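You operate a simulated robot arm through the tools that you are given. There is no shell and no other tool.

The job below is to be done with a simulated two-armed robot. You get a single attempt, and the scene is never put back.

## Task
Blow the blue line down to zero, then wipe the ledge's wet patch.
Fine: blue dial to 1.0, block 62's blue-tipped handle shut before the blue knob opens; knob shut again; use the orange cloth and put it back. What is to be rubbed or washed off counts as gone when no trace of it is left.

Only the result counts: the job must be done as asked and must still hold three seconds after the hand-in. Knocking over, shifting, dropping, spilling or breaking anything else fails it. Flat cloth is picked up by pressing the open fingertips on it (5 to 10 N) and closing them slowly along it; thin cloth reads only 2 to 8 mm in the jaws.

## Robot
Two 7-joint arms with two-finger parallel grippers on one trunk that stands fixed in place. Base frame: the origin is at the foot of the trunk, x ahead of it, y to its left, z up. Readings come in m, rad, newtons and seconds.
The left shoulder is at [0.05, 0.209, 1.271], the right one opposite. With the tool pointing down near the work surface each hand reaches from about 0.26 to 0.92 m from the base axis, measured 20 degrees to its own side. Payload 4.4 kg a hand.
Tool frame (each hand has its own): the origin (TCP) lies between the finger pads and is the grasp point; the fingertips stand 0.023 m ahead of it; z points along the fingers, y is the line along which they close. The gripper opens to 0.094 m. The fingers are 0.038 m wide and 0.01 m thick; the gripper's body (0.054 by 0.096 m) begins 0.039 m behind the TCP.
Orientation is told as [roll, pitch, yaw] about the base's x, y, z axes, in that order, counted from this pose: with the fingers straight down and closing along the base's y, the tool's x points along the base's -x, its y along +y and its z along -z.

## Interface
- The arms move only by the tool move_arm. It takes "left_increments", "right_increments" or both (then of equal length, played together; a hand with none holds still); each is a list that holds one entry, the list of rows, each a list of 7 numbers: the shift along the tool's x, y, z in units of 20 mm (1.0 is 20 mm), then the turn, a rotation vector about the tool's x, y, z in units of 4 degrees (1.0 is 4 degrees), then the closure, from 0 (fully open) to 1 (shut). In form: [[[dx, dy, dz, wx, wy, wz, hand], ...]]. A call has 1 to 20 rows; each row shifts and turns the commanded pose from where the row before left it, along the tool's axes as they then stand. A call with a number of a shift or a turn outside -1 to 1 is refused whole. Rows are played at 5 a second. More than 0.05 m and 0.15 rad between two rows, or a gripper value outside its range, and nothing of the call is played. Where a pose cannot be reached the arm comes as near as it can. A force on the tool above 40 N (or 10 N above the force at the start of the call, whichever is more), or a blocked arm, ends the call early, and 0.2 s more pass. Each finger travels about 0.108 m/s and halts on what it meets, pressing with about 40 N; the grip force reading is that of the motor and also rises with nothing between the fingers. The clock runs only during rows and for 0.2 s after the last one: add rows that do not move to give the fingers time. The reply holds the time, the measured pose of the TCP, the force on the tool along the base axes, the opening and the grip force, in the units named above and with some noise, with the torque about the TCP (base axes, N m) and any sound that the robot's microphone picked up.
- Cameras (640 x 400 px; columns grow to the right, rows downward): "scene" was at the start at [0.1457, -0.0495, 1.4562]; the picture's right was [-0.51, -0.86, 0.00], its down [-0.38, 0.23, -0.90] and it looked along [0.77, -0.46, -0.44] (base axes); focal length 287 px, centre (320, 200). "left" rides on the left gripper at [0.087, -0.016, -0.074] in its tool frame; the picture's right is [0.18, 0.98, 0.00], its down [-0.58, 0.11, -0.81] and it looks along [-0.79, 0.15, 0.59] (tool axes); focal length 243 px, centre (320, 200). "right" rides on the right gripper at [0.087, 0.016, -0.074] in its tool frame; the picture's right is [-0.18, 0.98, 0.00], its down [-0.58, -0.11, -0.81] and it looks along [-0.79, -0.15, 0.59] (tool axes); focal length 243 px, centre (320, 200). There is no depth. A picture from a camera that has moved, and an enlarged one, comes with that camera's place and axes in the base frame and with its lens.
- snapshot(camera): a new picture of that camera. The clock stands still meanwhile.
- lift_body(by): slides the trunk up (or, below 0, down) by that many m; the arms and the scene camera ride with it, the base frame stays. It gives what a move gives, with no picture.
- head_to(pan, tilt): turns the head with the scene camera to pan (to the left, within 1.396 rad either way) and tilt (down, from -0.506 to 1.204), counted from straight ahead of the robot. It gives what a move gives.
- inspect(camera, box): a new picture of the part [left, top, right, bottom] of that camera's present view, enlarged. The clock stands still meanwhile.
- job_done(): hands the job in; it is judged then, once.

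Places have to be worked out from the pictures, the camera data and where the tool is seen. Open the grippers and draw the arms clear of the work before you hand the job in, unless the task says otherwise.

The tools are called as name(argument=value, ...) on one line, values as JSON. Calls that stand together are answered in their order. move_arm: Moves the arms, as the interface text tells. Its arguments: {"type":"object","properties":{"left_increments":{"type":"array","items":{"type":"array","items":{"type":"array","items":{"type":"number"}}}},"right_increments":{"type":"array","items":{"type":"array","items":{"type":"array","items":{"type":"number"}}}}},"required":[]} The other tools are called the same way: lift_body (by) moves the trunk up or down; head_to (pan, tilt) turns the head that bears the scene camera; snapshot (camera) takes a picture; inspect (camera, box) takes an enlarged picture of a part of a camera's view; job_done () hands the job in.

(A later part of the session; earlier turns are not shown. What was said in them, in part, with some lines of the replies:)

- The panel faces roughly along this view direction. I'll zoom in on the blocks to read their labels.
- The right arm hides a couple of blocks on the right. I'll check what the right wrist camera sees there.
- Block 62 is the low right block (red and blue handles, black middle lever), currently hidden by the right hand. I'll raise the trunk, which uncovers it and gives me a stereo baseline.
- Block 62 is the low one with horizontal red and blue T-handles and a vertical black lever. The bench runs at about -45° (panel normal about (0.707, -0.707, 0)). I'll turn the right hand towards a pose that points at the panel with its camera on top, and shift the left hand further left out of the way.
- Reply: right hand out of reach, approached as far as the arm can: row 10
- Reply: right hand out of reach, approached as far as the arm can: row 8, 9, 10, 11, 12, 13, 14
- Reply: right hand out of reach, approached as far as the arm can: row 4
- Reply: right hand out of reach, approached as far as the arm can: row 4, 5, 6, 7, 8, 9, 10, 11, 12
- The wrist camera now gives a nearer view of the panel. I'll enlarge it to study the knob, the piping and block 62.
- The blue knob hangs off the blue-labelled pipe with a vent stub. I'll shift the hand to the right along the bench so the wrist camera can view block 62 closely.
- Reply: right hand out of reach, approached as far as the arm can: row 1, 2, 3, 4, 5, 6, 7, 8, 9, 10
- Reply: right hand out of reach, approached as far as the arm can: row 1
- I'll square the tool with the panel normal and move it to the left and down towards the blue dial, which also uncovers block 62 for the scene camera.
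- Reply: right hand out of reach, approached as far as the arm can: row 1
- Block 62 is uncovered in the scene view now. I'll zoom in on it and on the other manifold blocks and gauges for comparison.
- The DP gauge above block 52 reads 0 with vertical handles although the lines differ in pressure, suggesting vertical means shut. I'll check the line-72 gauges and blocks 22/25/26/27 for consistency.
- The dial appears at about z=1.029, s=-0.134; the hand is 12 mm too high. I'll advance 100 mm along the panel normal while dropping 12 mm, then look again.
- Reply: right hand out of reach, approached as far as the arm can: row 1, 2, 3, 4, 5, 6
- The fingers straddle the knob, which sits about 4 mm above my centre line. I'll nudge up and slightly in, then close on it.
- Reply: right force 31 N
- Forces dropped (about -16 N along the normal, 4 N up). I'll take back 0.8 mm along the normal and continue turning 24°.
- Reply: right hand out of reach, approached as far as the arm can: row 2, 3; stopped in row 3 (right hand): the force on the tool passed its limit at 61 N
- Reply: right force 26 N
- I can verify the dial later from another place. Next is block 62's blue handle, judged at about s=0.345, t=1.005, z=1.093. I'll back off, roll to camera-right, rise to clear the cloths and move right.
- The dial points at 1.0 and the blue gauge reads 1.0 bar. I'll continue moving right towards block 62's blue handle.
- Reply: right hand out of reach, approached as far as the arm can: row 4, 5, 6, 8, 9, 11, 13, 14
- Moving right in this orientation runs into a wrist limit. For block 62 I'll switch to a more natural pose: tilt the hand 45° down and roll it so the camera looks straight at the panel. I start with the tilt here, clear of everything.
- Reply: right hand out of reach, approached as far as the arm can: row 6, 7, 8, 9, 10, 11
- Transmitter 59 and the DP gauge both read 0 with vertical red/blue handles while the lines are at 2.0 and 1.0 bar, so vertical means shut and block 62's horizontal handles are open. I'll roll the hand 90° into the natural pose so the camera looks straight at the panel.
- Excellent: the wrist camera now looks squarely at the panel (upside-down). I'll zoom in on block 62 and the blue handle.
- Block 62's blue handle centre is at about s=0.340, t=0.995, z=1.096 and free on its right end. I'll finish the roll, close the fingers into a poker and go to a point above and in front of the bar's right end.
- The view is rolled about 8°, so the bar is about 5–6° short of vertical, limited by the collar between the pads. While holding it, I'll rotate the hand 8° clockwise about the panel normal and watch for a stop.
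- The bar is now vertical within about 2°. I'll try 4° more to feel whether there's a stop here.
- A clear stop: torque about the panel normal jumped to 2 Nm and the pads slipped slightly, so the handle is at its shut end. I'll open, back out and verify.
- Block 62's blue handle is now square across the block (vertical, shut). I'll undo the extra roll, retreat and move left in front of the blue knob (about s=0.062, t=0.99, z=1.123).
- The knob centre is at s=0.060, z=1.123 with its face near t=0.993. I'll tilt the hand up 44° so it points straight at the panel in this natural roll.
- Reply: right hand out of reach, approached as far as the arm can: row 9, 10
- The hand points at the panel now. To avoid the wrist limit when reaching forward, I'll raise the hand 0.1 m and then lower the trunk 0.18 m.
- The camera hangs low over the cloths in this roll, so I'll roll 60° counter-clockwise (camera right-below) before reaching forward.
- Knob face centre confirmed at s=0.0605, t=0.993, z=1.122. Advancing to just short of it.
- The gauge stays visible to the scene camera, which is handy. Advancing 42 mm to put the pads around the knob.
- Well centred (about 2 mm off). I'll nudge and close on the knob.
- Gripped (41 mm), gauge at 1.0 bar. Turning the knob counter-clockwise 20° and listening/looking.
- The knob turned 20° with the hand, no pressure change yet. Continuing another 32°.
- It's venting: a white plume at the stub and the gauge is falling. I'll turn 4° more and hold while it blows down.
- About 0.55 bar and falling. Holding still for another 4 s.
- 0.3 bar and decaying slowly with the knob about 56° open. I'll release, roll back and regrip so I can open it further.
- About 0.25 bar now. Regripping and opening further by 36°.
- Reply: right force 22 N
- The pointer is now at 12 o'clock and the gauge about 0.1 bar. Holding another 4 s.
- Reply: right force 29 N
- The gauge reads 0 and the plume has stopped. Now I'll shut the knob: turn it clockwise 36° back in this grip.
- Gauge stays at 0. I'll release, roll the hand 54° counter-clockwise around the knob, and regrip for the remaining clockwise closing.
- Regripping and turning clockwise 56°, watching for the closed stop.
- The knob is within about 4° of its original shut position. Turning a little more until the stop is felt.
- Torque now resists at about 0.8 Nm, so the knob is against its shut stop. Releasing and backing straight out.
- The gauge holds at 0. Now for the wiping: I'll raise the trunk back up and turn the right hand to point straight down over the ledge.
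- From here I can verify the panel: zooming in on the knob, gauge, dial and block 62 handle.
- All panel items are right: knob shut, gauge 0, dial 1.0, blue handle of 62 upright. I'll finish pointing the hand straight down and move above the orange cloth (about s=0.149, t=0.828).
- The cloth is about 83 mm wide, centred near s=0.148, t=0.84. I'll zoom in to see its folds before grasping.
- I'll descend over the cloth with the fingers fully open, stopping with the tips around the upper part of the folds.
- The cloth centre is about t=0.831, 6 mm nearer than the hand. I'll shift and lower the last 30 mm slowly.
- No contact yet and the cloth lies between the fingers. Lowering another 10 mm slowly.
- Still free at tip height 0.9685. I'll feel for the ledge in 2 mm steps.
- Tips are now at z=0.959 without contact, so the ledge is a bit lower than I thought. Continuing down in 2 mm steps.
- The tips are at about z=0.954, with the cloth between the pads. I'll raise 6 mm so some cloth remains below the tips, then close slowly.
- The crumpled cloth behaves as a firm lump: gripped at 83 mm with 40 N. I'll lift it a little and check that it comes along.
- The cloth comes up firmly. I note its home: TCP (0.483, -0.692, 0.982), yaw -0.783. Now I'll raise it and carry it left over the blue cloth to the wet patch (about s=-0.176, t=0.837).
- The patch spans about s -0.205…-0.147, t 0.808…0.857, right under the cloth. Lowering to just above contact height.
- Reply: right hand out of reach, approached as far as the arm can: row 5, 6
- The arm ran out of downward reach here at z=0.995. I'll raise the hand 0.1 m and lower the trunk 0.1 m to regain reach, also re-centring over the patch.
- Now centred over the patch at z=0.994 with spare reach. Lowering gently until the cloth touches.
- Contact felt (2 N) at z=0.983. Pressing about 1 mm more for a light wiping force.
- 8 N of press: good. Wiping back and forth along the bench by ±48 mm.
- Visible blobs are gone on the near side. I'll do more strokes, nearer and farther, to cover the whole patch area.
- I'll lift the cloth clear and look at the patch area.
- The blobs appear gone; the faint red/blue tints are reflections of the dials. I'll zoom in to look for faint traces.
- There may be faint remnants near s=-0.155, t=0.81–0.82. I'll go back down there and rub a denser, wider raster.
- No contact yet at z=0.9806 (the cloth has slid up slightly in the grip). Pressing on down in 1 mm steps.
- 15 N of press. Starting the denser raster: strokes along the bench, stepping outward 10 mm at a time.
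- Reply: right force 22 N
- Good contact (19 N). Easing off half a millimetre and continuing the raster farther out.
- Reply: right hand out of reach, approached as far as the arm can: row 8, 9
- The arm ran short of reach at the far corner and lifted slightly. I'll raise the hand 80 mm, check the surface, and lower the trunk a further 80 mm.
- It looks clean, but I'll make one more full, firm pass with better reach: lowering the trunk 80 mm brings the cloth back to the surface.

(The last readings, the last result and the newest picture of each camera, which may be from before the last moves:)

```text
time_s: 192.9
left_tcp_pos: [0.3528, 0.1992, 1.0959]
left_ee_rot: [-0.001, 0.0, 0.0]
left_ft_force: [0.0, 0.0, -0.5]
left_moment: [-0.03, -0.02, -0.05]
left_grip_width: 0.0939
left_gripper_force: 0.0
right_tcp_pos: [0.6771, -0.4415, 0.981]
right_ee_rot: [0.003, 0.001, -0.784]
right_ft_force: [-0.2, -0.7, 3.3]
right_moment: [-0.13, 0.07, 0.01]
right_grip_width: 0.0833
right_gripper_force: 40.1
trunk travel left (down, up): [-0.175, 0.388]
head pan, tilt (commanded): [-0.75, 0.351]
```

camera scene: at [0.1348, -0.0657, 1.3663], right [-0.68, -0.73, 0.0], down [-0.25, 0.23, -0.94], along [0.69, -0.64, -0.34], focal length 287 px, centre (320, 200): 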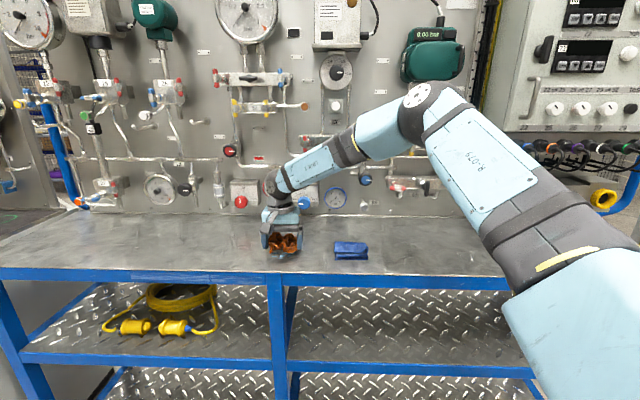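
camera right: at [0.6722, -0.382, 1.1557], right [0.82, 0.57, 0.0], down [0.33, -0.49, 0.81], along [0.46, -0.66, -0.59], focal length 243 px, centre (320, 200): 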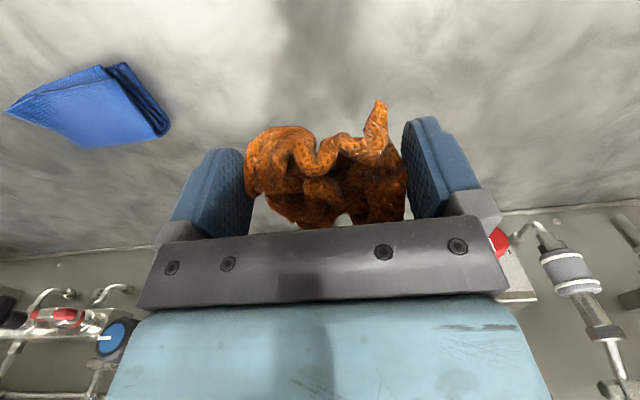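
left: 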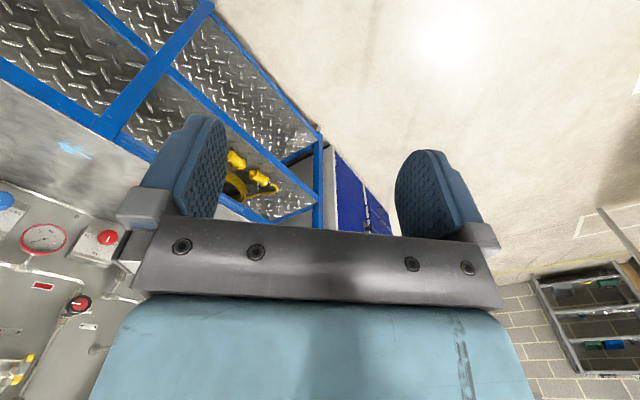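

Light contact (3 N). Pressing a touch more and running the full raster from the near side outward.

move_arm(right_increments=[[[0, 0, 0.05, 0, 0, 0, 1], [0, -0.6, 0, 0, 0, 0, 1], [0, -0.6, 0, 0, 0, 0, 1], [0, -0.6, 0, 0, 0, 0, 1], [-0.6, 0, 0, 0, 0, 0, 1], [0, 0.6, 0, 0, 0, 0, 1], [0, 0.6, 0, 0, 0, 0, 1], [0, 0.6, 0, 0, 0, 0, 1], [0, 0.6, 0, 0, 0, 0, 1], [0, 0.6, 0, 0, 0, 0, 1], [0, 0.6, 0, 0, 0, 0, 1], [0, 0.6, 0, 0, 0, 0, 1], [-0.6, 0, 0, 0, 0, 0, 1], [0, -0.6, 0, 0, 0, 0, 1], [0, -0.6, 0, 0, 0, 0, 1], [0, -0.6, 0, 0, 0, 0, 1], [0, -0.6, 0, 0, 0, 0, 1], [0, -0.6, 0, 0, 0, 0, 1], [0, -0.6, 0, 0, 0, 0, 1], [0, -0.6, 0, 0, 0, 0, 1]]])

move_arm(right_increments=[[[-0.6, 0, 0, 0, 0, 0, 1], [0, 0.6, 0, 0, 0, 0, 1], [0, 0.6, 0, 0, 0, 0, 1], [0, 0.6, 0, 0, 0, 0, 1], [0, 0.6, 0, 0, 0, 0, 1], [0, 0.6, 0, 0, 0, 0, 1], [0, 0.6, 0, 0, 0, 0, 1], [0, 0.6, 0, 0, 0, 0, 1], [-0.6, 0, 0, 0, 0, 0, 1], [0, -0.6, 0, 0, 0, 0, 1], [0, -0.6, 0, 0, 0, 0, 1], [0, -0.6, 0, 0, 0, 0, 1], [0, -0.6, 0, 0, 0, 0, 1], [0, -0.6, 0, 0, 0, 0, 1], [0, -0.6, 0, 0, 0, 0, 1], [0, -0.6, 0, 0, 0, 0, 1]]])

```text
time_s: 197.1
left_tcp_pos: [0.3519, 0.2015, 1.0951]
left_ee_rot: [-0.003, -0.001, 0.003]
left_ft_force: [0.2, 0.6, -0.8]
left_moment: [-0.03, -0.01, 0.01]
left_grip_width: 0.0938
left_gripper_force: 0.0
right_tcp_pos: [0.6669, -0.4849, 0.9809]
right_ee_rot: [0.0, -0.002, -0.784]
right_ft_force: [7.3, 7.9, 18.5]
right_moment: [-0.07, -0.01, 0.05]
right_grip_width: 0.0829
right_gripper_force: 40.2
trunk travel left (down, up): [-0.175, 0.388]
head pan, tilt (commanded): [-0.75, 0.351]
```

```text
time_s: 200.5
left_tcp_pos: [0.3514, 0.2006, 1.0958]
left_ee_rot: [-0.002, -0.001, 0.002]
left_ft_force: [0.1, -0.1, 0.5]
left_moment: [-0.03, 0.05, 0.0]
left_grip_width: 0.0942
left_gripper_force: 0.1
right_tcp_pos: [0.6845, -0.501, 0.9819]
right_ee_rot: [0.002, 0.0, -0.785]
right_ft_force: [2.6, 4.7, 9.0]
right_moment: [-0.25, 0.05, 0.09]
right_grip_width: 0.0832
right_gripper_force: 40.3
trunk travel left (down, up): [-0.175, 0.388]
head pan, tilt (commanded): [-0.75, 0.351]
```

Firm contact all along (9–18 N). Two more lines at the far side and then some cross strokes.

move_arm(right_increments=[[[-0.6, 0, 0, 0, 0, 0, 1], [0, 0.6, 0, 0, 0, 0, 1], [0, 0.6, 0, 0, 0, 0, 1], [0, 0.6, 0, 0, 0, 0, 1], [0, 0.6, 0, 0, 0, 0, 1], [0, 0.6, 0, 0, 0, 0, 1], [0, 0.6, 0, 0, 0, 0, 1], [0.7, 0, 0, 0, 0, 0, 1], [0.7, 0, 0, 0, 0, 0, 1], [0.7, 0, 0, 0, 0, 0, 1], [0.7, 0, 0, 0, 0, 0, 1], [0, -0.7, 0, 0, 0, 0, 1], [-0.7, 0, 0, 0, 0, 0, 1], [-0.7, 0, 0, 0, 0, 0, 1], [-0.7, 0, 0, 0, 0, 0, 1], [-0.6, 0, 0, 0, 0, 0, 1], [0, -0.7, 0, 0, 0, 0, 1], [0.7, 0, 0, 0, 0, 0, 1], [0.7, 0, 0, 0, 0, 0, 1], [0.7, 0, 0, 0, 0, 0, 1]]])

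move_arm(right_increments=[[[0.4, -0.7, 0, 0, 0, 0, 1], [-0.7, 0, 0, 0, 0, 0, 1], [-0.7, 0, 0, 0, 0, 0, 1], [-0.7, 0, 0, 0, 0, 0, 1], [-0.4, 0, 0, 0, 0, 0, 1], [0, 0.4, -0.5, 0, 0, 0, 1], [0, 0, -1, 0, 0, 0, 1], [0, 0, -1, 0, 0, 0, 1], [0, 0, -1, 0, 0, 0, 1], [0, 0, -1, 0, 0, 0, 1], [0, 0, -1, 0, 0, 0, 1]]])

snapshot(camera="right")

inspect(camera="scene", box=[220, 160, 380, 260])

```text
time_s: 204.7
left_tcp_pos: [0.3524, 0.2011, 1.0956]
left_ee_rot: [-0.001, 0.0, 0.003]
left_ft_force: [0.0, -1.1, 0.6]
left_moment: [0.0, 0.01, 0.02]
left_grip_width: 0.0936
left_gripper_force: 0.1
right_tcp_pos: [0.694, -0.4484, 0.9809]
right_ee_rot: [-0.001, 0.001, -0.782]
right_ft_force: [1.7, -2.4, 9.0]
right_moment: [-0.46, 0.1, 0.13]
right_grip_width: 0.0832
right_gripper_force: 39.9
trunk travel left (down, up): [-0.175, 0.388]
head pan, tilt (commanded): [-0.75, 0.351]
```

```text
time_s: 207.1
left_tcp_pos: [0.3525, 0.2007, 1.0948]
left_ee_rot: [-0.001, -0.001, 0.001]
left_ft_force: [-0.5, -0.2, 0.8]
left_moment: [0.0, -0.02, 0.0]
left_grip_width: 0.0941
left_gripper_force: 0.1
right_tcp_pos: [0.7209, -0.4814, 1.0912]
right_ee_rot: [0.001, -0.001, -0.785]
right_ft_force: [-0.4, 0.9, -0.6]
right_moment: [0.0, 0.0, -0.03]
right_grip_width: 0.0833
right_gripper_force: 39.8
trunk travel left (down, up): [-0.175, 0.388]
head pan, tilt (commanded): [-0.75, 0.351]
```

```text
taken
camera right: at [0.6687, -0.4091, 1.1659], right [0.82, 0.57, 0.0], down [0.33, -0.49, 0.81], along [0.46, -0.66, -0.59], focal length 243 px, centre (320, 200)
```

right: 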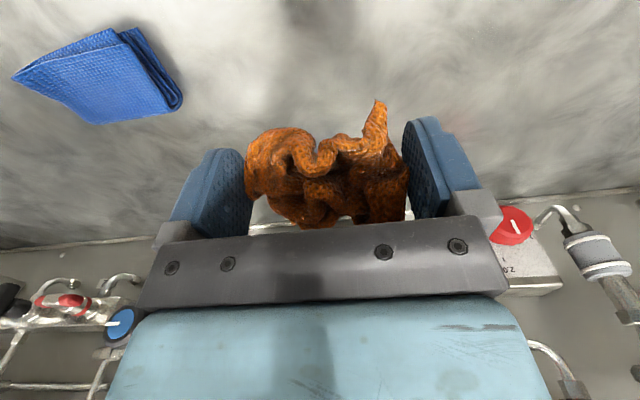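

```text
4.00 times, centred on (300, 210) of scene
camera zoom: at [0.1347, -0.0654, 1.2913], right [-0.68, -0.73, 0.0], down [-0.25, 0.23, -0.94], along [0.69, -0.64, -0.34], focal length 1147 px, centre (400, 160)
```

zoom: 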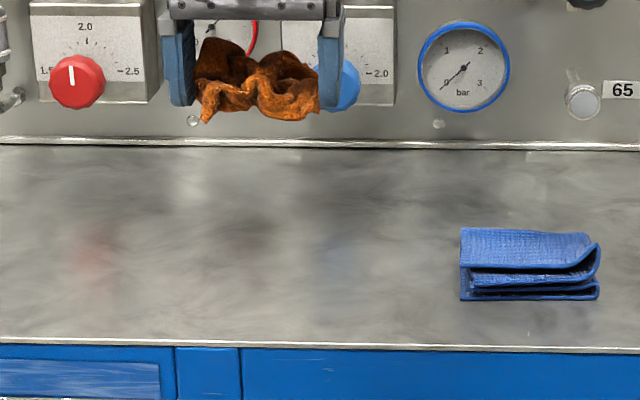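

The ledge looks clean. One more close look at the wiped area before returning the cloth.

inspect(camera="right", box=[240, 0, 420, 110])

inspect(camera="scene", box=[255, 205, 335, 255])

```text
3.56 times, centred on (330, 55) of right
camera zoom: at [0.6687, -0.4091, 1.1659], right [0.82, 0.57, 0.0], down [0.33, -0.49, 0.81], along [0.46, -0.66, -0.59], focal length 863 px, centre (284, 716)
```

zoom: 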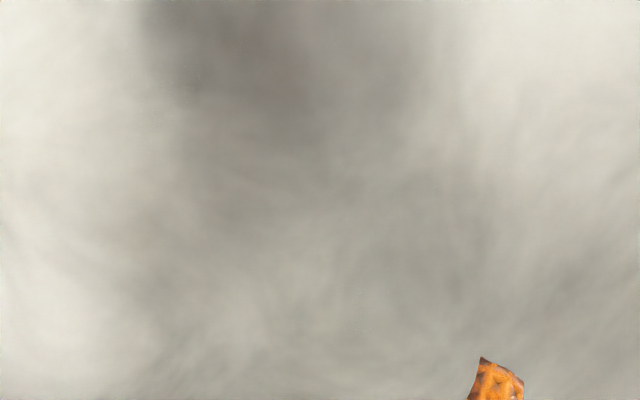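

```text
8.00 times, centred on (295, 230) of scene
camera zoom: at [0.1347, -0.0654, 1.2913], right [-0.68, -0.73, 0.0], down [-0.25, 0.23, -0.94], along [0.69, -0.64, -0.34], focal length 2293 px, centre (520, -40)
```

zoom: 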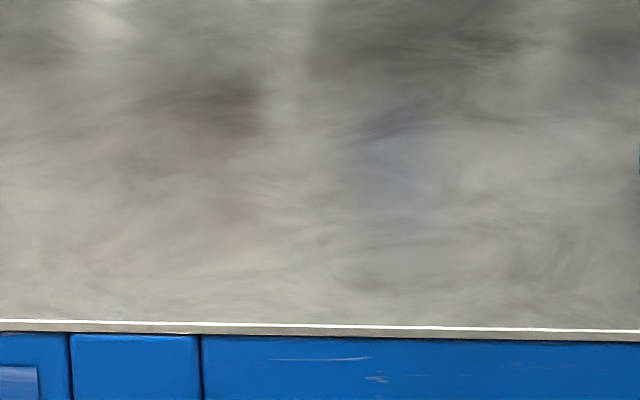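

No trace remains. Carrying the cloth back to above its home spot (0.483, -0.692).

move_arm(right_increments=[[[0.057, -0.933, 0, 0, 0, 0, 1], [0.057, -0.933, 0, 0, 0, 0, 1], [0.057, -0.933, 0, 0, 0, 0, 1], [0.057, -0.933, 0, 0, 0, 0, 1], [0.057, -0.933, 0, 0, 0, 0, 1], [0.057, -0.933, 0, 0, 0, 0, 1], [0.057, -0.933, 0, 0, 0, 0, 1], [0.057, -0.933, 0, 0, 0, 0, 1], [0.057, -0.933, 0, 0, 0, 0, 1], [0.057, -0.933, 0, 0, 0, 0, 1], [0.057, -0.933, 0, 0, 0, 0, 1], [0.057, -0.933, 0, 0, 0, 0, 1], [0.057, -0.933, 0, 0, 0, 0, 1], [0.057, -0.933, 0, 0, 0, 0, 1], [0.057, -0.933, 0, 0, 0, 0, 1], [0.057, -0.933, 0, 0, 0, 0, 1], [0.057, -0.933, 0, 0, 0, 0, 1]]])

snapshot(camera="scene")

snapshot(camera="right")

```text
time_s: 210.7
left_tcp_pos: [0.3529, 0.1984, 1.0964]
left_ee_rot: [0.001, -0.001, 0.002]
left_ft_force: [-0.2, 0.7, -0.2]
left_moment: [0.0, -0.02, 0.0]
left_grip_width: 0.0939
left_gripper_force: 0.1
right_tcp_pos: [0.4816, -0.6947, 1.0906]
right_ee_rot: [0.001, 0.0, -0.785]
right_ft_force: [0.7, -0.7, 0.6]
right_moment: [-0.01, -0.03, -0.03]
right_grip_width: 0.0836
right_gripper_force: 40.0
trunk travel left (down, up): [-0.175, 0.388]
head pan, tilt (commanded): [-0.75, 0.351]
```

```text
taken
camera scene: at [0.1348, -0.0662, 1.2913], right [-0.68, -0.73, 0.0], down [-0.25, 0.23, -0.94], along [0.69, -0.64, -0.34], focal length 287 px, centre (320, 200)
```

scene: 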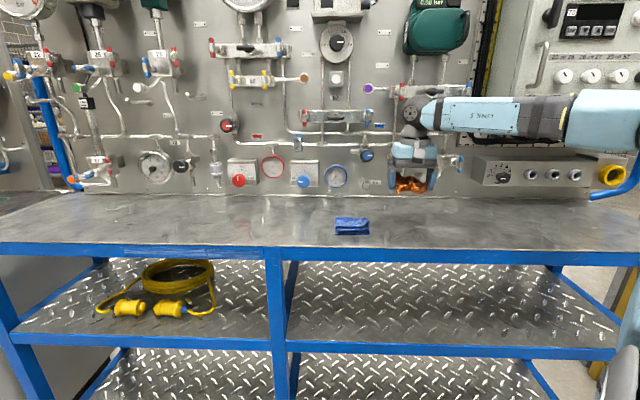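

```text
taken
camera right: at [0.4305, -0.6221, 1.1651], right [0.82, 0.57, 0.0], down [0.33, -0.49, 0.81], along [0.46, -0.66, -0.59], focal length 243 px, centre (320, 200)
```

right: 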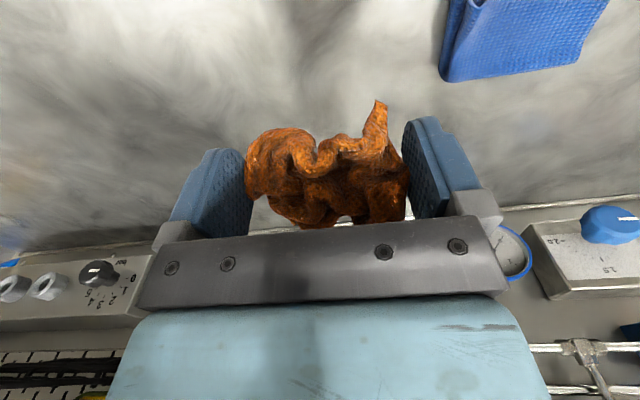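

Right above home (3 mm off sideways). Correcting and lowering, slowly at the end.

move_arm(right_increments=[[[0.02, 0.15, 1, 0, 0, 0, 1], [0, 0, 1, 0, 0, 0, 1], [0, 0, 1, 0, 0, 0, 1], [0, 0, 1, 0, 0, 0, 1], [0, 0, 0.9, 0, 0, 0, 1], [0, 0, 0.2, 0, 0, 0, 1], [0, 0, 0.1, 0, 0, 0, 1], [0, 0, 0.1, 0, 0, 0, 1], [0, 0, 0, 0, 0, 0, 1]]])

```text
time_s: 212.7
left_tcp_pos: [0.3538, 0.1991, 1.0956]
left_ee_rot: [0.0, 0.0, 0.003]
left_ft_force: [0.5, 0.0, -0.1]
left_moment: [-0.01, 0.01, -0.01]
left_grip_width: 0.094
left_gripper_force: 0.1
right_tcp_pos: [0.4846, -0.6918, 0.983]
right_ee_rot: [0.002, -0.001, -0.782]
right_ft_force: [-0.1, -0.5, -0.5]
right_moment: [-0.02, -0.01, 0.02]
right_grip_width: 0.0827
right_gripper_force: 39.8
trunk travel left (down, up): [-0.175, 0.388]
head pan, tilt (commanded): [-0.75, 0.351]
```

No contact yet at z=0.983, as expected; easing down in 1 mm steps until the cloth sits on the ledge.

move_arm(right_increments=[[[0, 0, 0.05, 0, 0, 0, 1], [0, 0, 0.05, 0, 0, 0, 1], [0, 0, 0, 0, 0, 0, 1]]])

```text
time_s: 213.5
left_tcp_pos: [0.3529, 0.1997, 1.096]
left_ee_rot: [0.001, -0.001, 0.002]
left_ft_force: [-0.2, -0.5, 0.1]
left_moment: [0.0, -0.05, -0.03]
left_grip_width: 0.0939
left_gripper_force: 0.1
right_tcp_pos: [0.4842, -0.6932, 0.9825]
right_ee_rot: [0.0, -0.001, -0.784]
right_ft_force: [0.5, -1.5, 2.6]
right_moment: [-0.08, 0.02, -0.02]
right_grip_width: 0.0829
right_gripper_force: 40.2
trunk travel left (down, up): [-0.175, 0.388]
head pan, tilt (commanded): [-0.75, 0.351]
```

The cloth touches the ledge (2.6 N). Opening the fingers slowly.

move_arm(right_increments=[[[0, 0, 0, 0, 0, 0, 0.12], [0, 0, 0, 0, 0, 0, 0.1], [0, 0, 0, 0, 0, 0, 0.07], [0, 0, 0, 0, 0, 0, 0.04], [0, 0, 0, 0, 0, 0, 0], [0, 0, 0, 0, 0, 0, 0], [0, 0, 0, 0, 0, 0, 0]]])

snapshot(camera="right")

```text
time_s: 215.1
left_tcp_pos: [0.3526, 0.2013, 1.0943]
left_ee_rot: [0.0, 0.0, 0.002]
left_ft_force: [-0.1, 0.2, 0.2]
left_moment: [0.0, 0.01, 0.05]
left_grip_width: 0.0942
left_gripper_force: 0.1
right_tcp_pos: [0.4855, -0.6911, 0.9817]
right_ee_rot: [0.0, 0.0, -0.783]
right_ft_force: [0.3, -0.5, -0.5]
right_moment: [0.02, 0.01, -0.01]
right_grip_width: 0.0943
right_gripper_force: 0.0
trunk travel left (down, up): [-0.175, 0.388]
head pan, tilt (commanded): [-0.75, 0.351]
```

```text
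taken
camera right: at [0.4328, -0.6198, 1.0558], right [0.82, 0.57, 0.0], down [0.33, -0.49, 0.81], along [0.46, -0.66, -0.59], focal length 243 px, centre (320, 200)
```

right: 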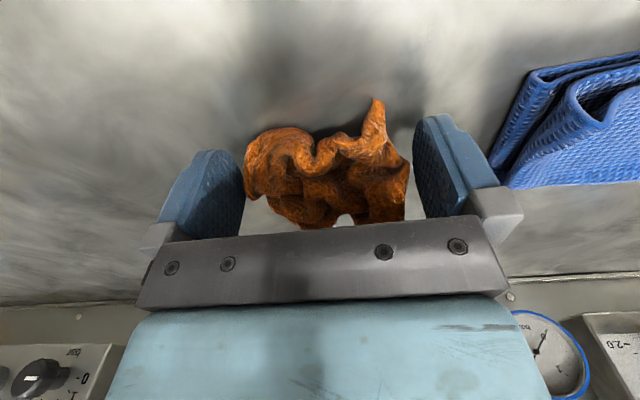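

The cloth rests between the open fingers with small gaps on both sides. Raising straight up slowly.

move_arm(right_increments=[[[0, 0, -0.2, 0, 0, 0, 0], [0, 0, -0.3, 0, 0, 0, 0], [0, 0, -0.5, 0, 0, 0, 0], [0, 0, -0.5, 0, 0, 0, 0], [0, 0, -0.7, 0, 0, 0, 0], [0, 0, -1, 0, 0, 0, 0], [0, 0, -1, 0, 0, 0, 0], [0, 0, -1, 0, 0, 0, 0], [0, 0, -1, 0, 0, 0, 0], [0, 0, -1, 0, 0, 0, 0], [0, 0, -1, 0, 0, 0, 0], [0, 0, -1, 0, 0, 0, 0]]])

snapshot(camera="right")

inspect(camera="scene", box=[320, 160, 460, 260])

```text
time_s: 217.7
left_tcp_pos: [0.3528, 0.2005, 1.0954]
left_ee_rot: [-0.002, 0.0, 0.0]
left_ft_force: [0.6, 0.1, -0.5]
left_moment: [0.03, -0.01, -0.03]
left_grip_width: 0.094
left_gripper_force: 0.1
right_tcp_pos: [0.4847, -0.6907, 1.1665]
right_ee_rot: [0.0, -0.001, -0.782]
right_ft_force: [0.7, -0.4, 0.1]
right_moment: [-0.06, 0.03, -0.01]
right_grip_width: 0.0941
right_gripper_force: 0.0
trunk travel left (down, up): [-0.175, 0.388]
head pan, tilt (commanded): [-0.75, 0.351]
```

```text
taken
camera right: at [0.4341, -0.6193, 1.2414], right [0.82, 0.57, 0.0], down [0.33, -0.49, 0.81], along [0.46, -0.66, -0.59], focal length 243 px, centre (320, 200)
```

right: 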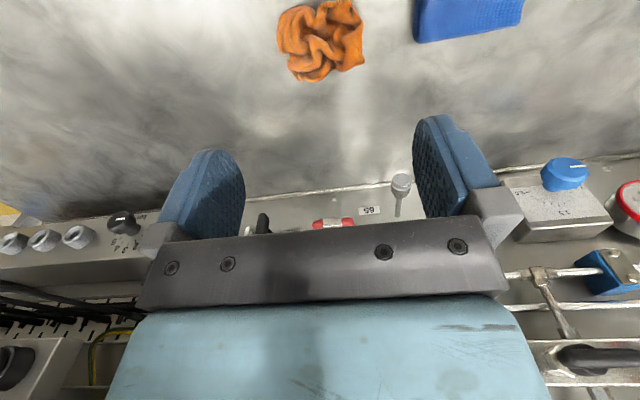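

```text
4.00 times, centred on (390, 210) of scene
camera zoom: at [0.135, -0.0653, 1.2913], right [-0.68, -0.73, 0.0], down [-0.25, 0.23, -0.94], along [0.69, -0.64, -0.34], focal length 1147 px, centre (40, 160)
```

zoom: 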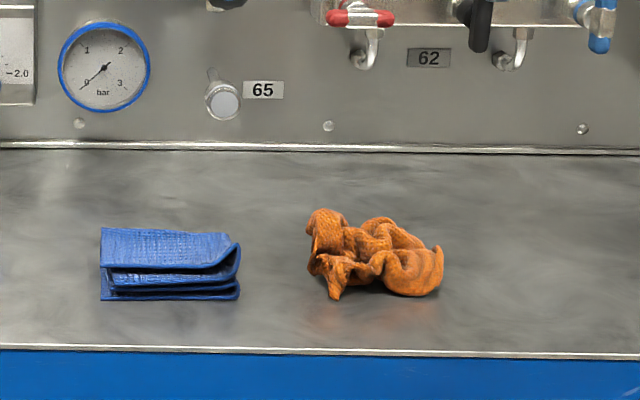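

The cloth is back in its place. I'll raise the trunk to its original height and draw the right hand back clear of the work.

lift_body(by=0.175)

move_arm(right_increments=[[[1, 0, 0, 0, 0, 0, 0], [1, 0, 0, 0, 0, 0, 0], [1, 0, 0, 0, 0, 0, 0], [1, 0, 0, 0, 0, 0, 0], [1, 0, 0, 0, 0, 0, 0], [1, 0, 0, 0, 0, 0, 0], [1, 0, 0, 0, 0, 0, 0], [1, 0, 0, 0, 0, 0, 0], [1, 0, 0, 0, 0, 0, 0], [1, 0, 0, 0, 0, 0, 0]]])

snapshot(camera="scene")

```text
time_s: 219.7
left_tcp_pos: [0.3527, 0.1995, 1.2703]
left_ee_rot: [0.0, 0.001, 0.002]
left_ft_force: [0.3, -0.4, -0.7]
left_moment: [-0.01, 0.02, 0.03]
left_grip_width: 0.0941
left_gripper_force: 0.1
right_tcp_pos: [0.4856, -0.6918, 1.3411]
right_ee_rot: [0.0, -0.001, -0.783]
right_ft_force: [0.2, -1.0, 0.1]
right_moment: [0.03, -0.06, 0.01]
right_grip_width: 0.094
right_gripper_force: 0.1
trunk travel left (down, up): [-0.35, 0.213]
head pan, tilt (commanded): [-0.75, 0.351]
```

```text
time_s: 221.9
left_tcp_pos: [0.3523, 0.2005, 1.2704]
left_ee_rot: [-0.002, 0.001, 0.002]
left_ft_force: [0.4, 0.2, -0.3]
left_moment: [0.0, 0.01, -0.02]
left_grip_width: 0.0938
left_gripper_force: 0.0
right_tcp_pos: [0.3428, -0.5517, 1.3407]
right_ee_rot: [0.002, 0.0, -0.784]
right_ft_force: [-0.1, 0.4, -0.3]
right_moment: [0.03, 0.0, -0.03]
right_grip_width: 0.0941
right_gripper_force: 0.2
trunk travel left (down, up): [-0.35, 0.213]
head pan, tilt (commanded): [-0.75, 0.351]
```

```text
taken
camera scene: at [0.1347, -0.0655, 1.4663], right [-0.68, -0.73, 0.0], down [-0.25, 0.23, -0.94], along [0.69, -0.64, -0.34], focal length 287 px, centre (320, 200)
```

scene: 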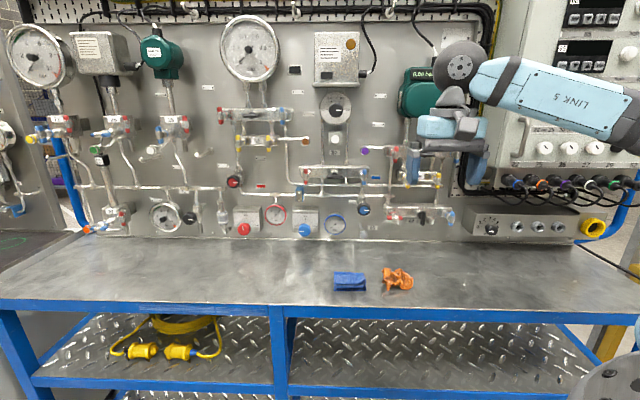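

I'll do a last check of every item: dial, gauge, knob, block 62, the wiped area and the cloth.

inspect(camera="scene", box=[280, 190, 400, 250])

inspect(camera="scene", box=[375, 190, 475, 250])

inspect(camera="scene", box=[230, 255, 350, 310])

inspect(camera="scene", box=[370, 255, 430, 305])

inspect(camera="scene", box=[265, 265, 310, 300])

```text
5.33 times, centred on (340, 220) of scene
camera zoom: at [0.1347, -0.0655, 1.4663], right [-0.68, -0.73, 0.0], down [-0.25, 0.23, -0.94], along [0.69, -0.64, -0.34], focal length 1529 px, centre (213, 93)
```

zoom: 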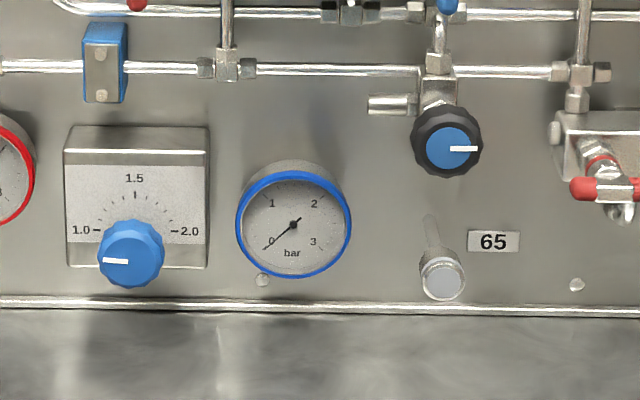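

```text
6.40 times, centred on (425, 220) of scene
camera zoom: at [0.1347, -0.0655, 1.4663], right [-0.68, -0.73, 0.0], down [-0.25, 0.23, -0.94], along [0.69, -0.64, -0.34], focal length 1835 px, centre (-352, 72)
```

zoom: 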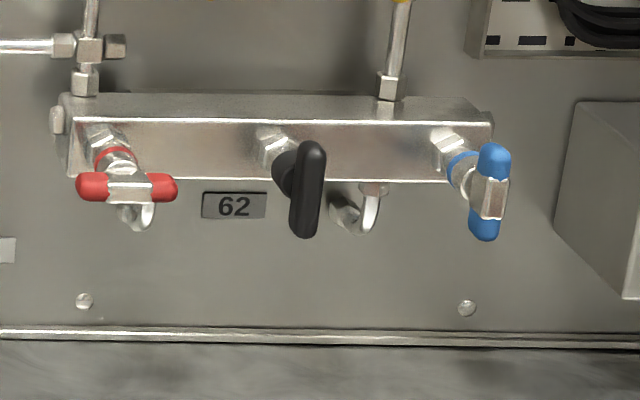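

```text
5.33 times, centred on (290, 282) of scene
camera zoom: at [0.1347, -0.0655, 1.4663], right [-0.68, -0.73, 0.0], down [-0.25, 0.23, -0.94], along [0.69, -0.64, -0.34], focal length 1529 px, centre (480, -240)
```

zoom: 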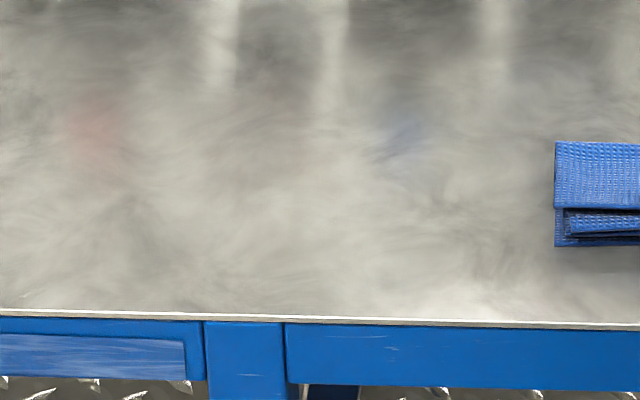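

```text
8.00 times, centred on (400, 280) of scene
camera zoom: at [0.1347, -0.0655, 1.4663], right [-0.68, -0.73, 0.0], down [-0.25, 0.23, -0.94], along [0.69, -0.64, -0.34], focal length 2293 px, centre (-320, -440)
```

zoom: 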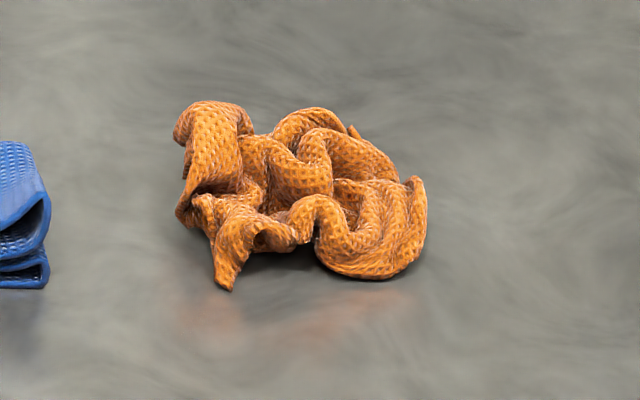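

```text
11.43 times, centred on (288, 282) of scene
camera zoom: at [0.1347, -0.0655, 1.4663], right [-0.68, -0.73, 0.0], down [-0.25, 0.23, -0.94], along [0.69, -0.64, -0.34], focal length 3276 px, centre (691, -743)
```

zoom: 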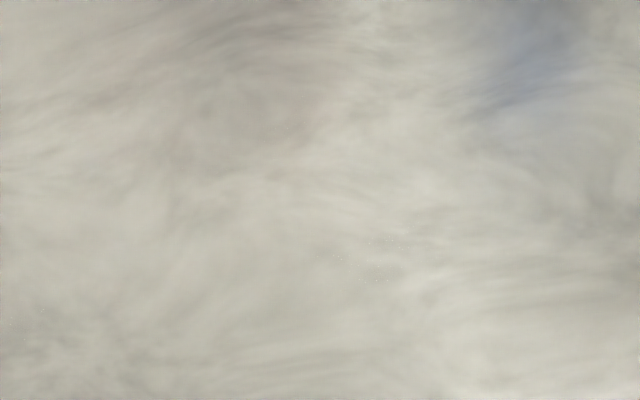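

Everything is right, but I notice tiny white specks near s=-0.15, t=0.81. I'll compare with other untouched parts of the ledge at the same zoom to see whether that's just the metal's texture.

inspect(camera="scene", box=[282, 278, 304, 292])

inspect(camera="scene", box=[200, 265, 245, 300])

inspect(camera="scene", box=[440, 265, 485, 300])

inspect(camera="scene", box=[300, 262, 335, 290])

```text
16.00 times, centred on (293, 285) of scene
camera zoom: at [0.1347, -0.0655, 1.4663], right [-0.68, -0.73, 0.0], down [-0.25, 0.23, -0.94], along [0.69, -0.64, -0.34], focal length 4587 px, centre (752, -1160)
```

zoom: 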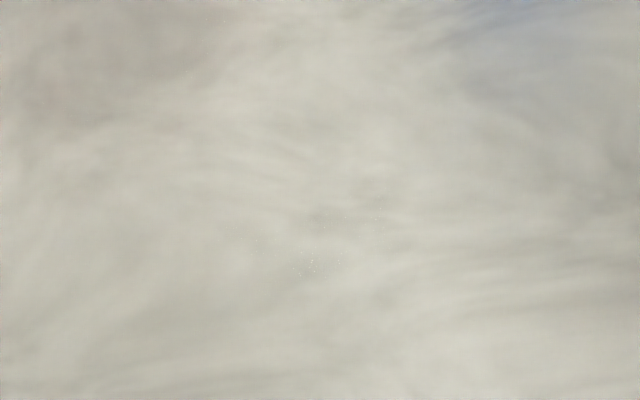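

```text
11.43 times, centred on (222, 282) of scene
camera zoom: at [0.1347, -0.0655, 1.4663], right [-0.68, -0.73, 0.0], down [-0.25, 0.23, -0.94], along [0.69, -0.64, -0.34], focal length 3276 px, centre (1434, -743)
```

zoom: 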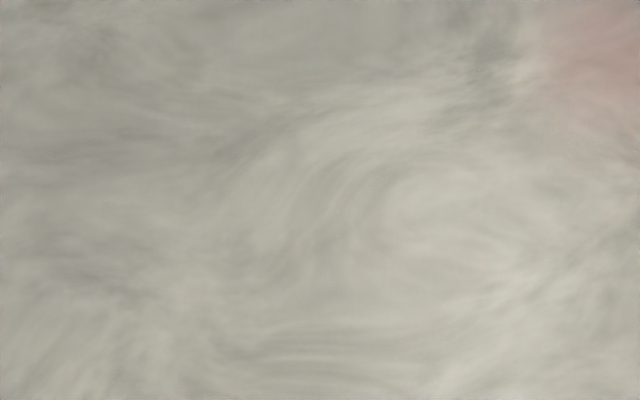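

```text
11.43 times, centred on (462, 282) of scene
camera zoom: at [0.1347, -0.0655, 1.4663], right [-0.68, -0.73, 0.0], down [-0.25, 0.23, -0.94], along [0.69, -0.64, -0.34], focal length 3276 px, centre (-1309, -743)
```

zoom: 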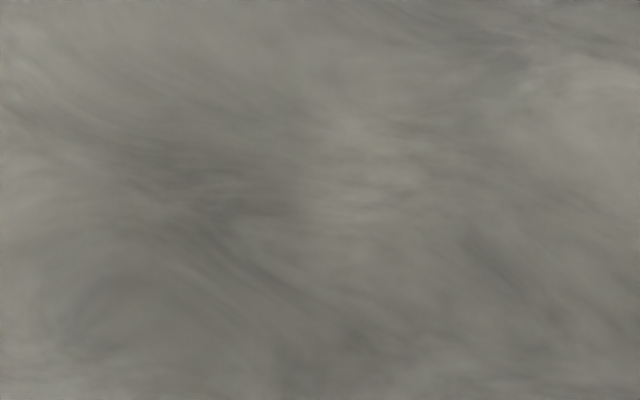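

```text
14.29 times, centred on (318, 276) of scene
camera zoom: at [0.1347, -0.0655, 1.4663], right [-0.68, -0.73, 0.0], down [-0.25, 0.23, -0.94], along [0.69, -0.64, -0.34], focal length 4095 px, centre (356, -886)
```

zoom: 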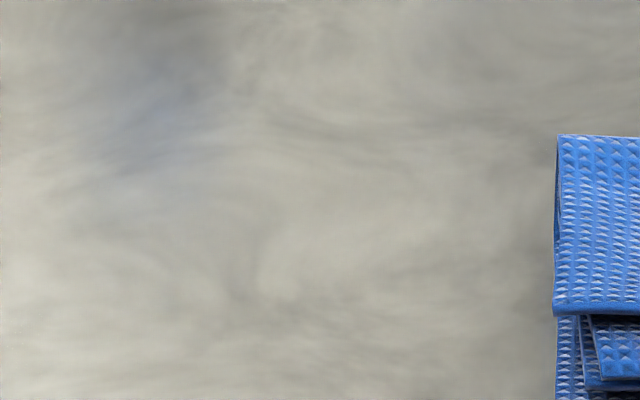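

The specks occur only in the wiped area, so they might be a last faint residue. I'll bring the right wrist camera close over that spot to examine it.

move_arm(right_increments=[[[-0.294, 0.912, 0.912, 0, 0, 0, 0], [-0.294, 0.912, 0.912, 0, 0, 0, 0], [-0.294, 0.912, 0.912, 0, 0, 0, 0], [-0.294, 0.912, 0.912, 0, 0, 0, 0], [-0.294, 0.912, 0.912, 0, 0, 0, 0], [-0.294, 0.912, 0.912, 0, 0, 0, 0], [-0.294, 0.912, 0.912, 0, 0, 0, 0], [-0.294, 0.912, 0.912, 0, 0, 0, 0], [-0.294, 0.912, 0.912, 0, 0, 0, 0], [-0.294, 0.912, 0.912, 0, 0, 0, 0], [-0.294, 0.912, 0.912, 0, 0, 0, 0], [-0.294, 0.912, 0.912, 0, 0, 0, 0], [-0.294, 0.912, 0.912, 0, 0, 0, 0], [-0.294, 0.912, 0.912, 0, 0, 0, 0], [-0.294, 0.912, 0.912, 0, 0, 0, 0], [-0.294, 0.912, 0.912, 0, 0, 0, 0], [-0.294, 0.912, 0.5, 0, 0, 0, 0]]])

snapshot(camera="right")

inspect(camera="right", box=[240, 60, 400, 210])

```text
time_s: 225.5
left_tcp_pos: [0.3534, 0.1986, 1.2707]
left_ee_rot: [-0.002, 0.0, 0.003]
left_ft_force: [-0.4, 0.2, 0.0]
left_moment: [0.02, 0.0, -0.03]
left_grip_width: 0.0939
left_gripper_force: 0.1
right_tcp_pos: [0.6321, -0.4018, 1.042]
right_ee_rot: [0.0, 0.001, -0.784]
right_ft_force: [-0.3, -0.5, -0.9]
right_moment: [-0.02, -0.01, -0.03]
right_grip_width: 0.0939
right_gripper_force: 0.1
trunk travel left (down, up): [-0.35, 0.213]
head pan, tilt (commanded): [-0.75, 0.351]
```

```text
taken
camera right: at [0.5814, -0.3293, 1.1159], right [0.82, 0.57, 0.0], down [0.34, -0.49, 0.81], along [0.46, -0.66, -0.59], focal length 243 px, centre (320, 200)
```

right: 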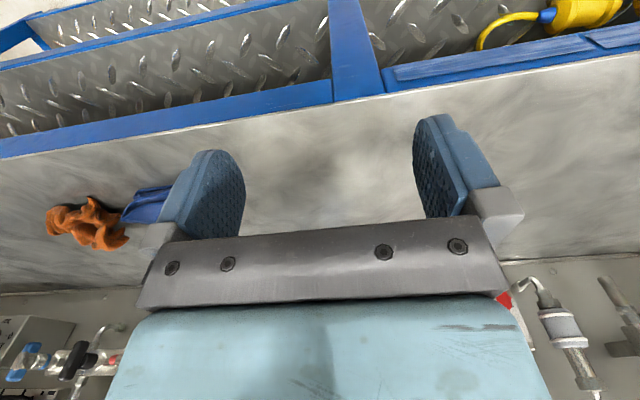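

```text
2.67 times, centred on (320, 135) of right
camera zoom: at [0.5814, -0.3293, 1.1159], right [0.82, 0.57, 0.0], down [0.34, -0.49, 0.81], along [0.46, -0.66, -0.59], focal length 647 px, centre (320, 373)
```

zoom: 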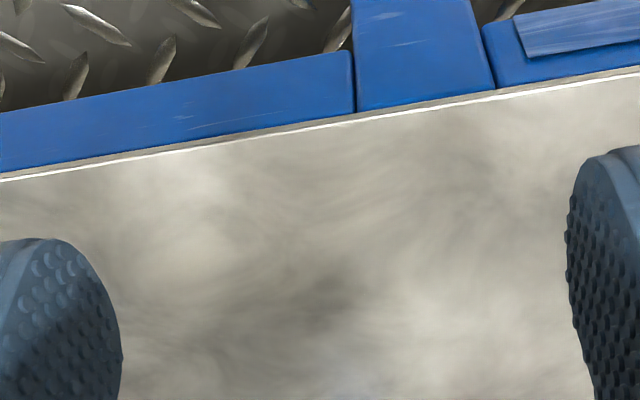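

The spot should be near pixel (324, 172). Zooming in tightly there.

inspect(camera="right", box=[296, 154, 352, 190])

inspect(camera="right", box=[256, 150, 406, 225])

inspect(camera="scene", box=[265, 265, 310, 300])

```text
11.11 times, centred on (324, 172) of right
camera zoom: at [0.5814, -0.3293, 1.1159], right [0.82, 0.57, 0.0], down [0.34, -0.49, 0.81], along [0.46, -0.66, -0.59], focal length 2696 px, centre (276, 511)
```

zoom: 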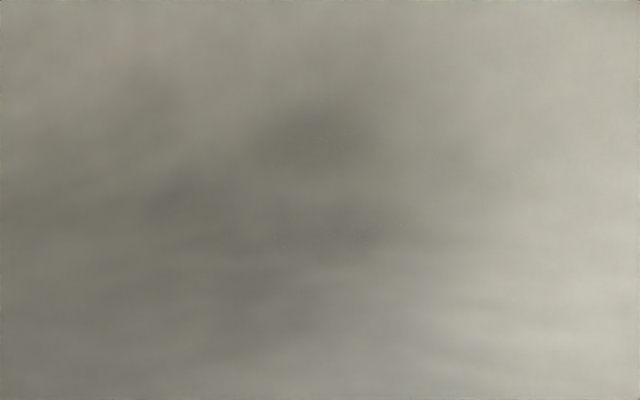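

```text
4.27 times, centred on (331, 188) of right
camera zoom: at [0.5814, -0.3293, 1.1159], right [0.82, 0.57, 0.0], down [0.34, -0.49, 0.81], along [0.46, -0.66, -0.59], focal length 1035 px, centre (273, 253)
```

zoom: 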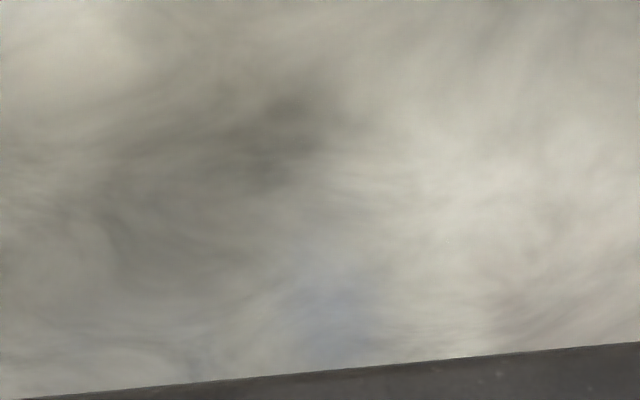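

```text
11.43 times, centred on (288, 282) of scene
camera zoom: at [0.1359, -0.0655, 1.4662], right [-0.68, -0.73, 0.0], down [-0.25, 0.23, -0.94], along [0.69, -0.64, -0.34], focal length 3276 px, centre (691, -743)
```

zoom: 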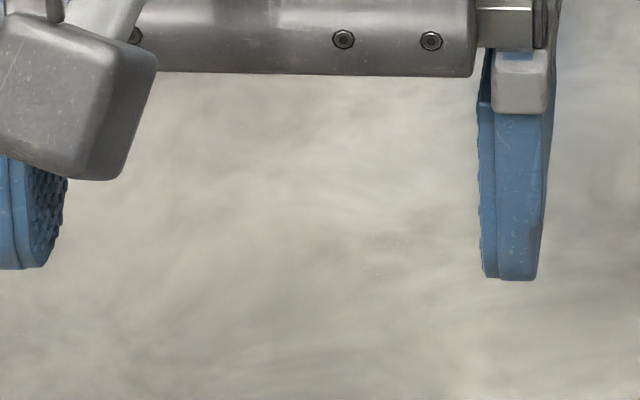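

The specks look like white glints rather than blue residue. I'll magnify them as far as possible to judge their colour.

inspect(camera="scene", box=[288, 284, 298, 291])

inspect(camera="right", box=[314, 168, 334, 182])

```text
16.00 times, centred on (293, 288) of scene
camera zoom: at [0.1359, -0.0655, 1.4662], right [-0.68, -0.73, 0.0], down [-0.25, 0.23, -0.94], along [0.69, -0.64, -0.34], focal length 4587 px, centre (752, -1200)
```

zoom: 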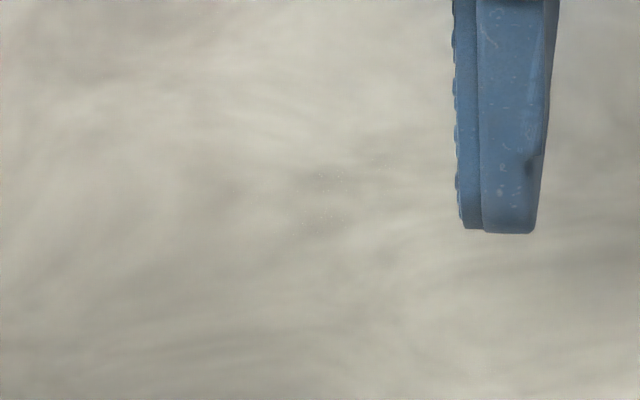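

```text
16.00 times, centred on (324, 175) of right
camera zoom: at [0.5814, -0.3293, 1.1159], right [0.82, 0.57, 0.0], down [0.34, -0.49, 0.81], along [0.46, -0.66, -0.59], focal length 3882 px, centre (256, 600)
```

zoom: 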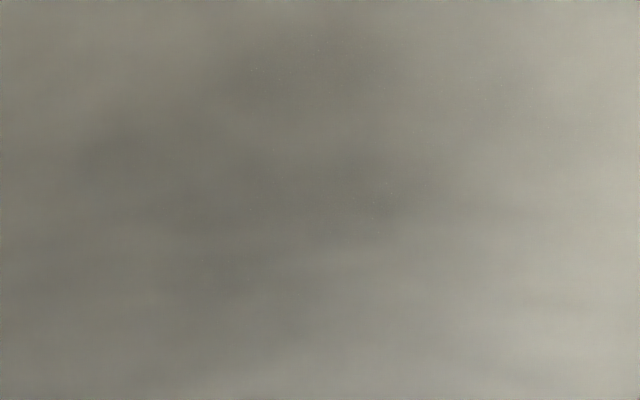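

The dots are whitish and extremely faint. I'll compare with several untouched spots at the same 16x zoom to settle it.

inspect(camera="scene", box=[240, 280, 262, 294])

inspect(camera="scene", box=[305, 282, 327, 296])

inspect(camera="scene", box=[150, 270, 172, 284])

inspect(camera="scene", box=[275, 286, 297, 300])

```text
16.00 times, centred on (251, 287) of scene
camera zoom: at [0.1359, -0.0655, 1.4662], right [-0.68, -0.73, 0.0], down [-0.25, 0.23, -0.94], along [0.69, -0.64, -0.34], focal length 4587 px, centre (1424, -1192)
```

zoom: 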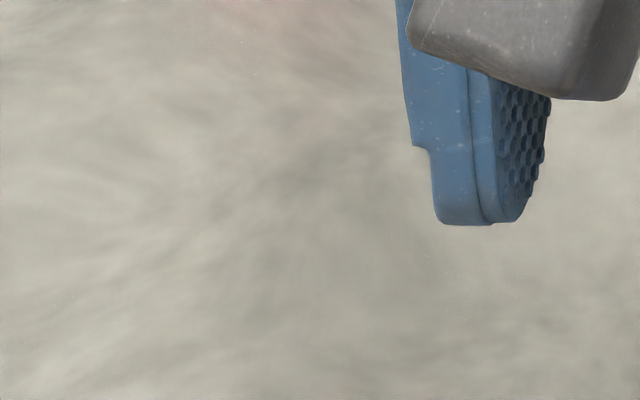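

```text
16.00 times, centred on (316, 289) of scene
camera zoom: at [0.1359, -0.0655, 1.4662], right [-0.68, -0.73, 0.0], down [-0.25, 0.23, -0.94], along [0.69, -0.64, -0.34], focal length 4587 px, centre (384, -1224)
```

zoom: 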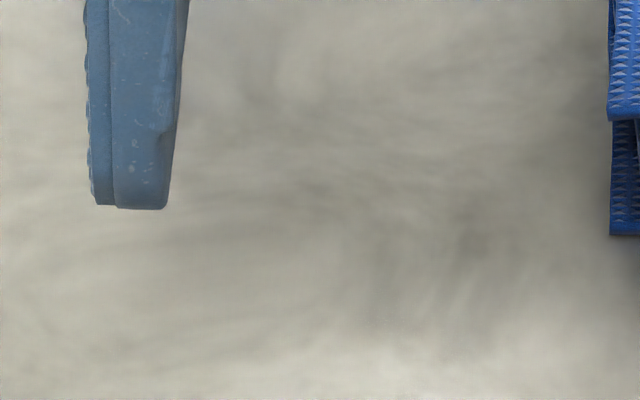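

```text
16.00 times, centred on (161, 277) of scene
camera zoom: at [0.1359, -0.0655, 1.4662], right [-0.68, -0.73, 0.0], down [-0.25, 0.23, -0.94], along [0.69, -0.64, -0.34], focal length 4587 px, centre (2864, -1032)
```

zoom: 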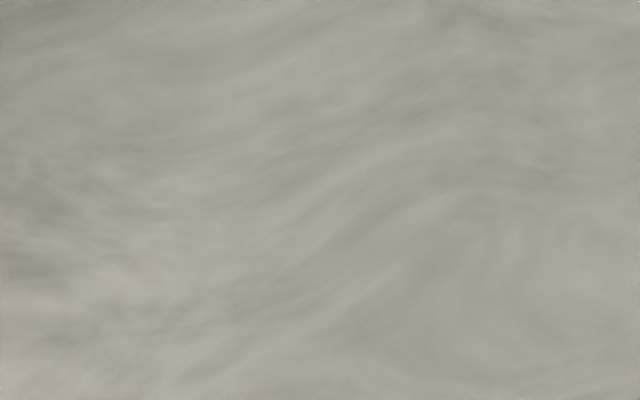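

```text
16.00 times, centred on (286, 293) of scene
camera zoom: at [0.1359, -0.0655, 1.4662], right [-0.68, -0.73, 0.0], down [-0.25, 0.23, -0.94], along [0.69, -0.64, -0.34], focal length 4587 px, centre (864, -1288)
```

zoom: 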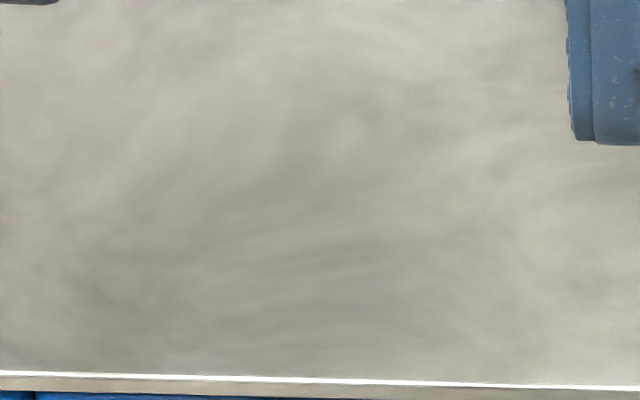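

The glints are colourless and the spot was rubbed directly several times, so I take them as the metal's texture; no blue is left. I'll draw the right hand up and back clear of the bench.

move_arm(right_increments=[[[0, 0, -1, 0, 0, 0, 0], [0, 0, -1, 0, 0, 0, 0], [0, 0, -1, 0, 0, 0, 0], [0, 0, -1, 0, 0, 0, 0], [0.4, -0.8, -1, 0, 0, 0, 0], [0.4, -0.8, -1, 0, 0, 0, 0], [0.4, -0.8, -1, 0, 0, 0, 0], [0.4, -0.8, -1, 0, 0, 0, 0], [0.4, -0.8, -1, 0, 0, 0, 0], [0.4, -0.8, -1, 0, 0, 0, 0], [0.4, -0.8, -1, 0, 0, 0, 0], [0.4, -0.8, -1, 0, 0, 0, 0], [0.4, -0.8, -1, 0, 0, 0, 0], [0.4, -0.8, 0, 0, 0, 0, 0], [0.4, -0.8, 0, 0, 0, 0, 0], [0.4, -0.8, 0, 0, 0, 0, 0], [0.4, -0.8, 0, 0, 0, 0, 0], [0.4, -0.8, 0, 0, 0, 0, 0]]])

snapshot(camera="scene")

inspect(camera="scene", box=[230, 190, 470, 310])

```text
time_s: 229.3
left_tcp_pos: [0.3527, 0.1988, 1.2701]
left_ee_rot: [0.001, -0.001, 0.002]
left_ft_force: [0.8, -0.1, 0.1]
left_moment: [0.02, 0.01, 0.01]
left_grip_width: 0.0938
left_gripper_force: 0.1
right_tcp_pos: [0.3929, -0.4835, 1.2991]
right_ee_rot: [0.003, 0.003, -0.784]
right_ft_force: [0.1, 0.0, 0.1]
right_moment: [-0.01, -0.03, -0.03]
right_grip_width: 0.0939
right_gripper_force: 0.1
trunk travel left (down, up): [-0.35, 0.213]
head pan, tilt (commanded): [-0.75, 0.351]
```

```text
taken
camera scene: at [0.1344, -0.0666, 1.4663], right [-0.68, -0.73, 0.0], down [-0.25, 0.23, -0.94], along [0.69, -0.64, -0.34], focal length 287 px, centre (320, 200)
```

scene: 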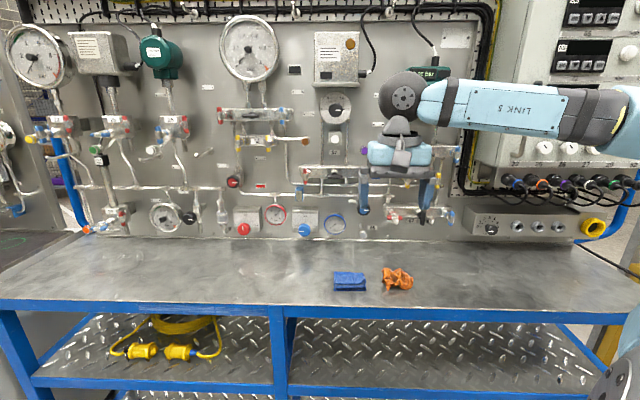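

```text
2.67 times, centred on (350, 250) of scene
camera zoom: at [0.1344, -0.0666, 1.4663], right [-0.68, -0.73, 0.0], down [-0.25, 0.23, -0.94], along [0.69, -0.64, -0.34], focal length 764 px, centre (240, 67)
```

zoom: 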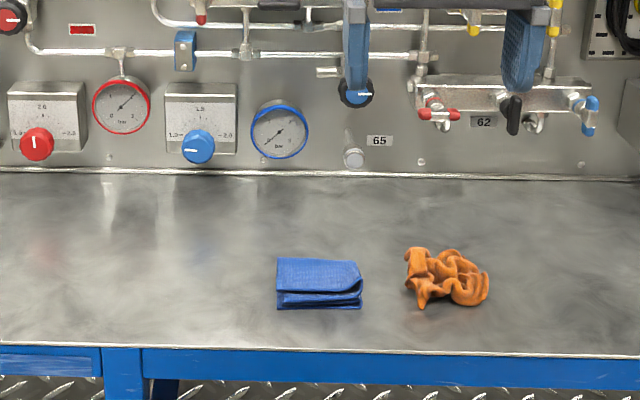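

Final picture: blue gauge at 0, dial at 1.0, knob shut, block 62's blue handle upright, ledge clean, orange cloth back in place, both grippers open and clear. Handing in.

job_done()

```text
The job is handed in.
```

The blue line is blown down to zero and the wet patch on the ledge is wiped away. The job is handed in.

- **Blue dial:** set to 1.0, and the blue gauge followed it down to 1.0 bar.
- **Block 62:** the blue-tipped handle was turned clockwise to its stop before the blue knob was touched. No label says which way is shut. I took upright as shut because the instruments on the blocks with upright handles read zero, and because the handle turned freely clockwise until it hit the stop.
- **Blow-down:** I opened the blue knob until the gauge read 0 and the plume stopped, then turned the knob back against its shut stop. The gauge still read 0 in the last picture before hand-in.
- **Wet patch:** wiped with the orange cloth in several firm passes, and no blue is left. A few tiny white glints remain at one spot. I took them for the metal's texture, because they have no colour and further rubbing there did not change them.
- **Orange cloth:** back in its place to within a few millimetres. Both grippers are open and the arms are clear of the bench.
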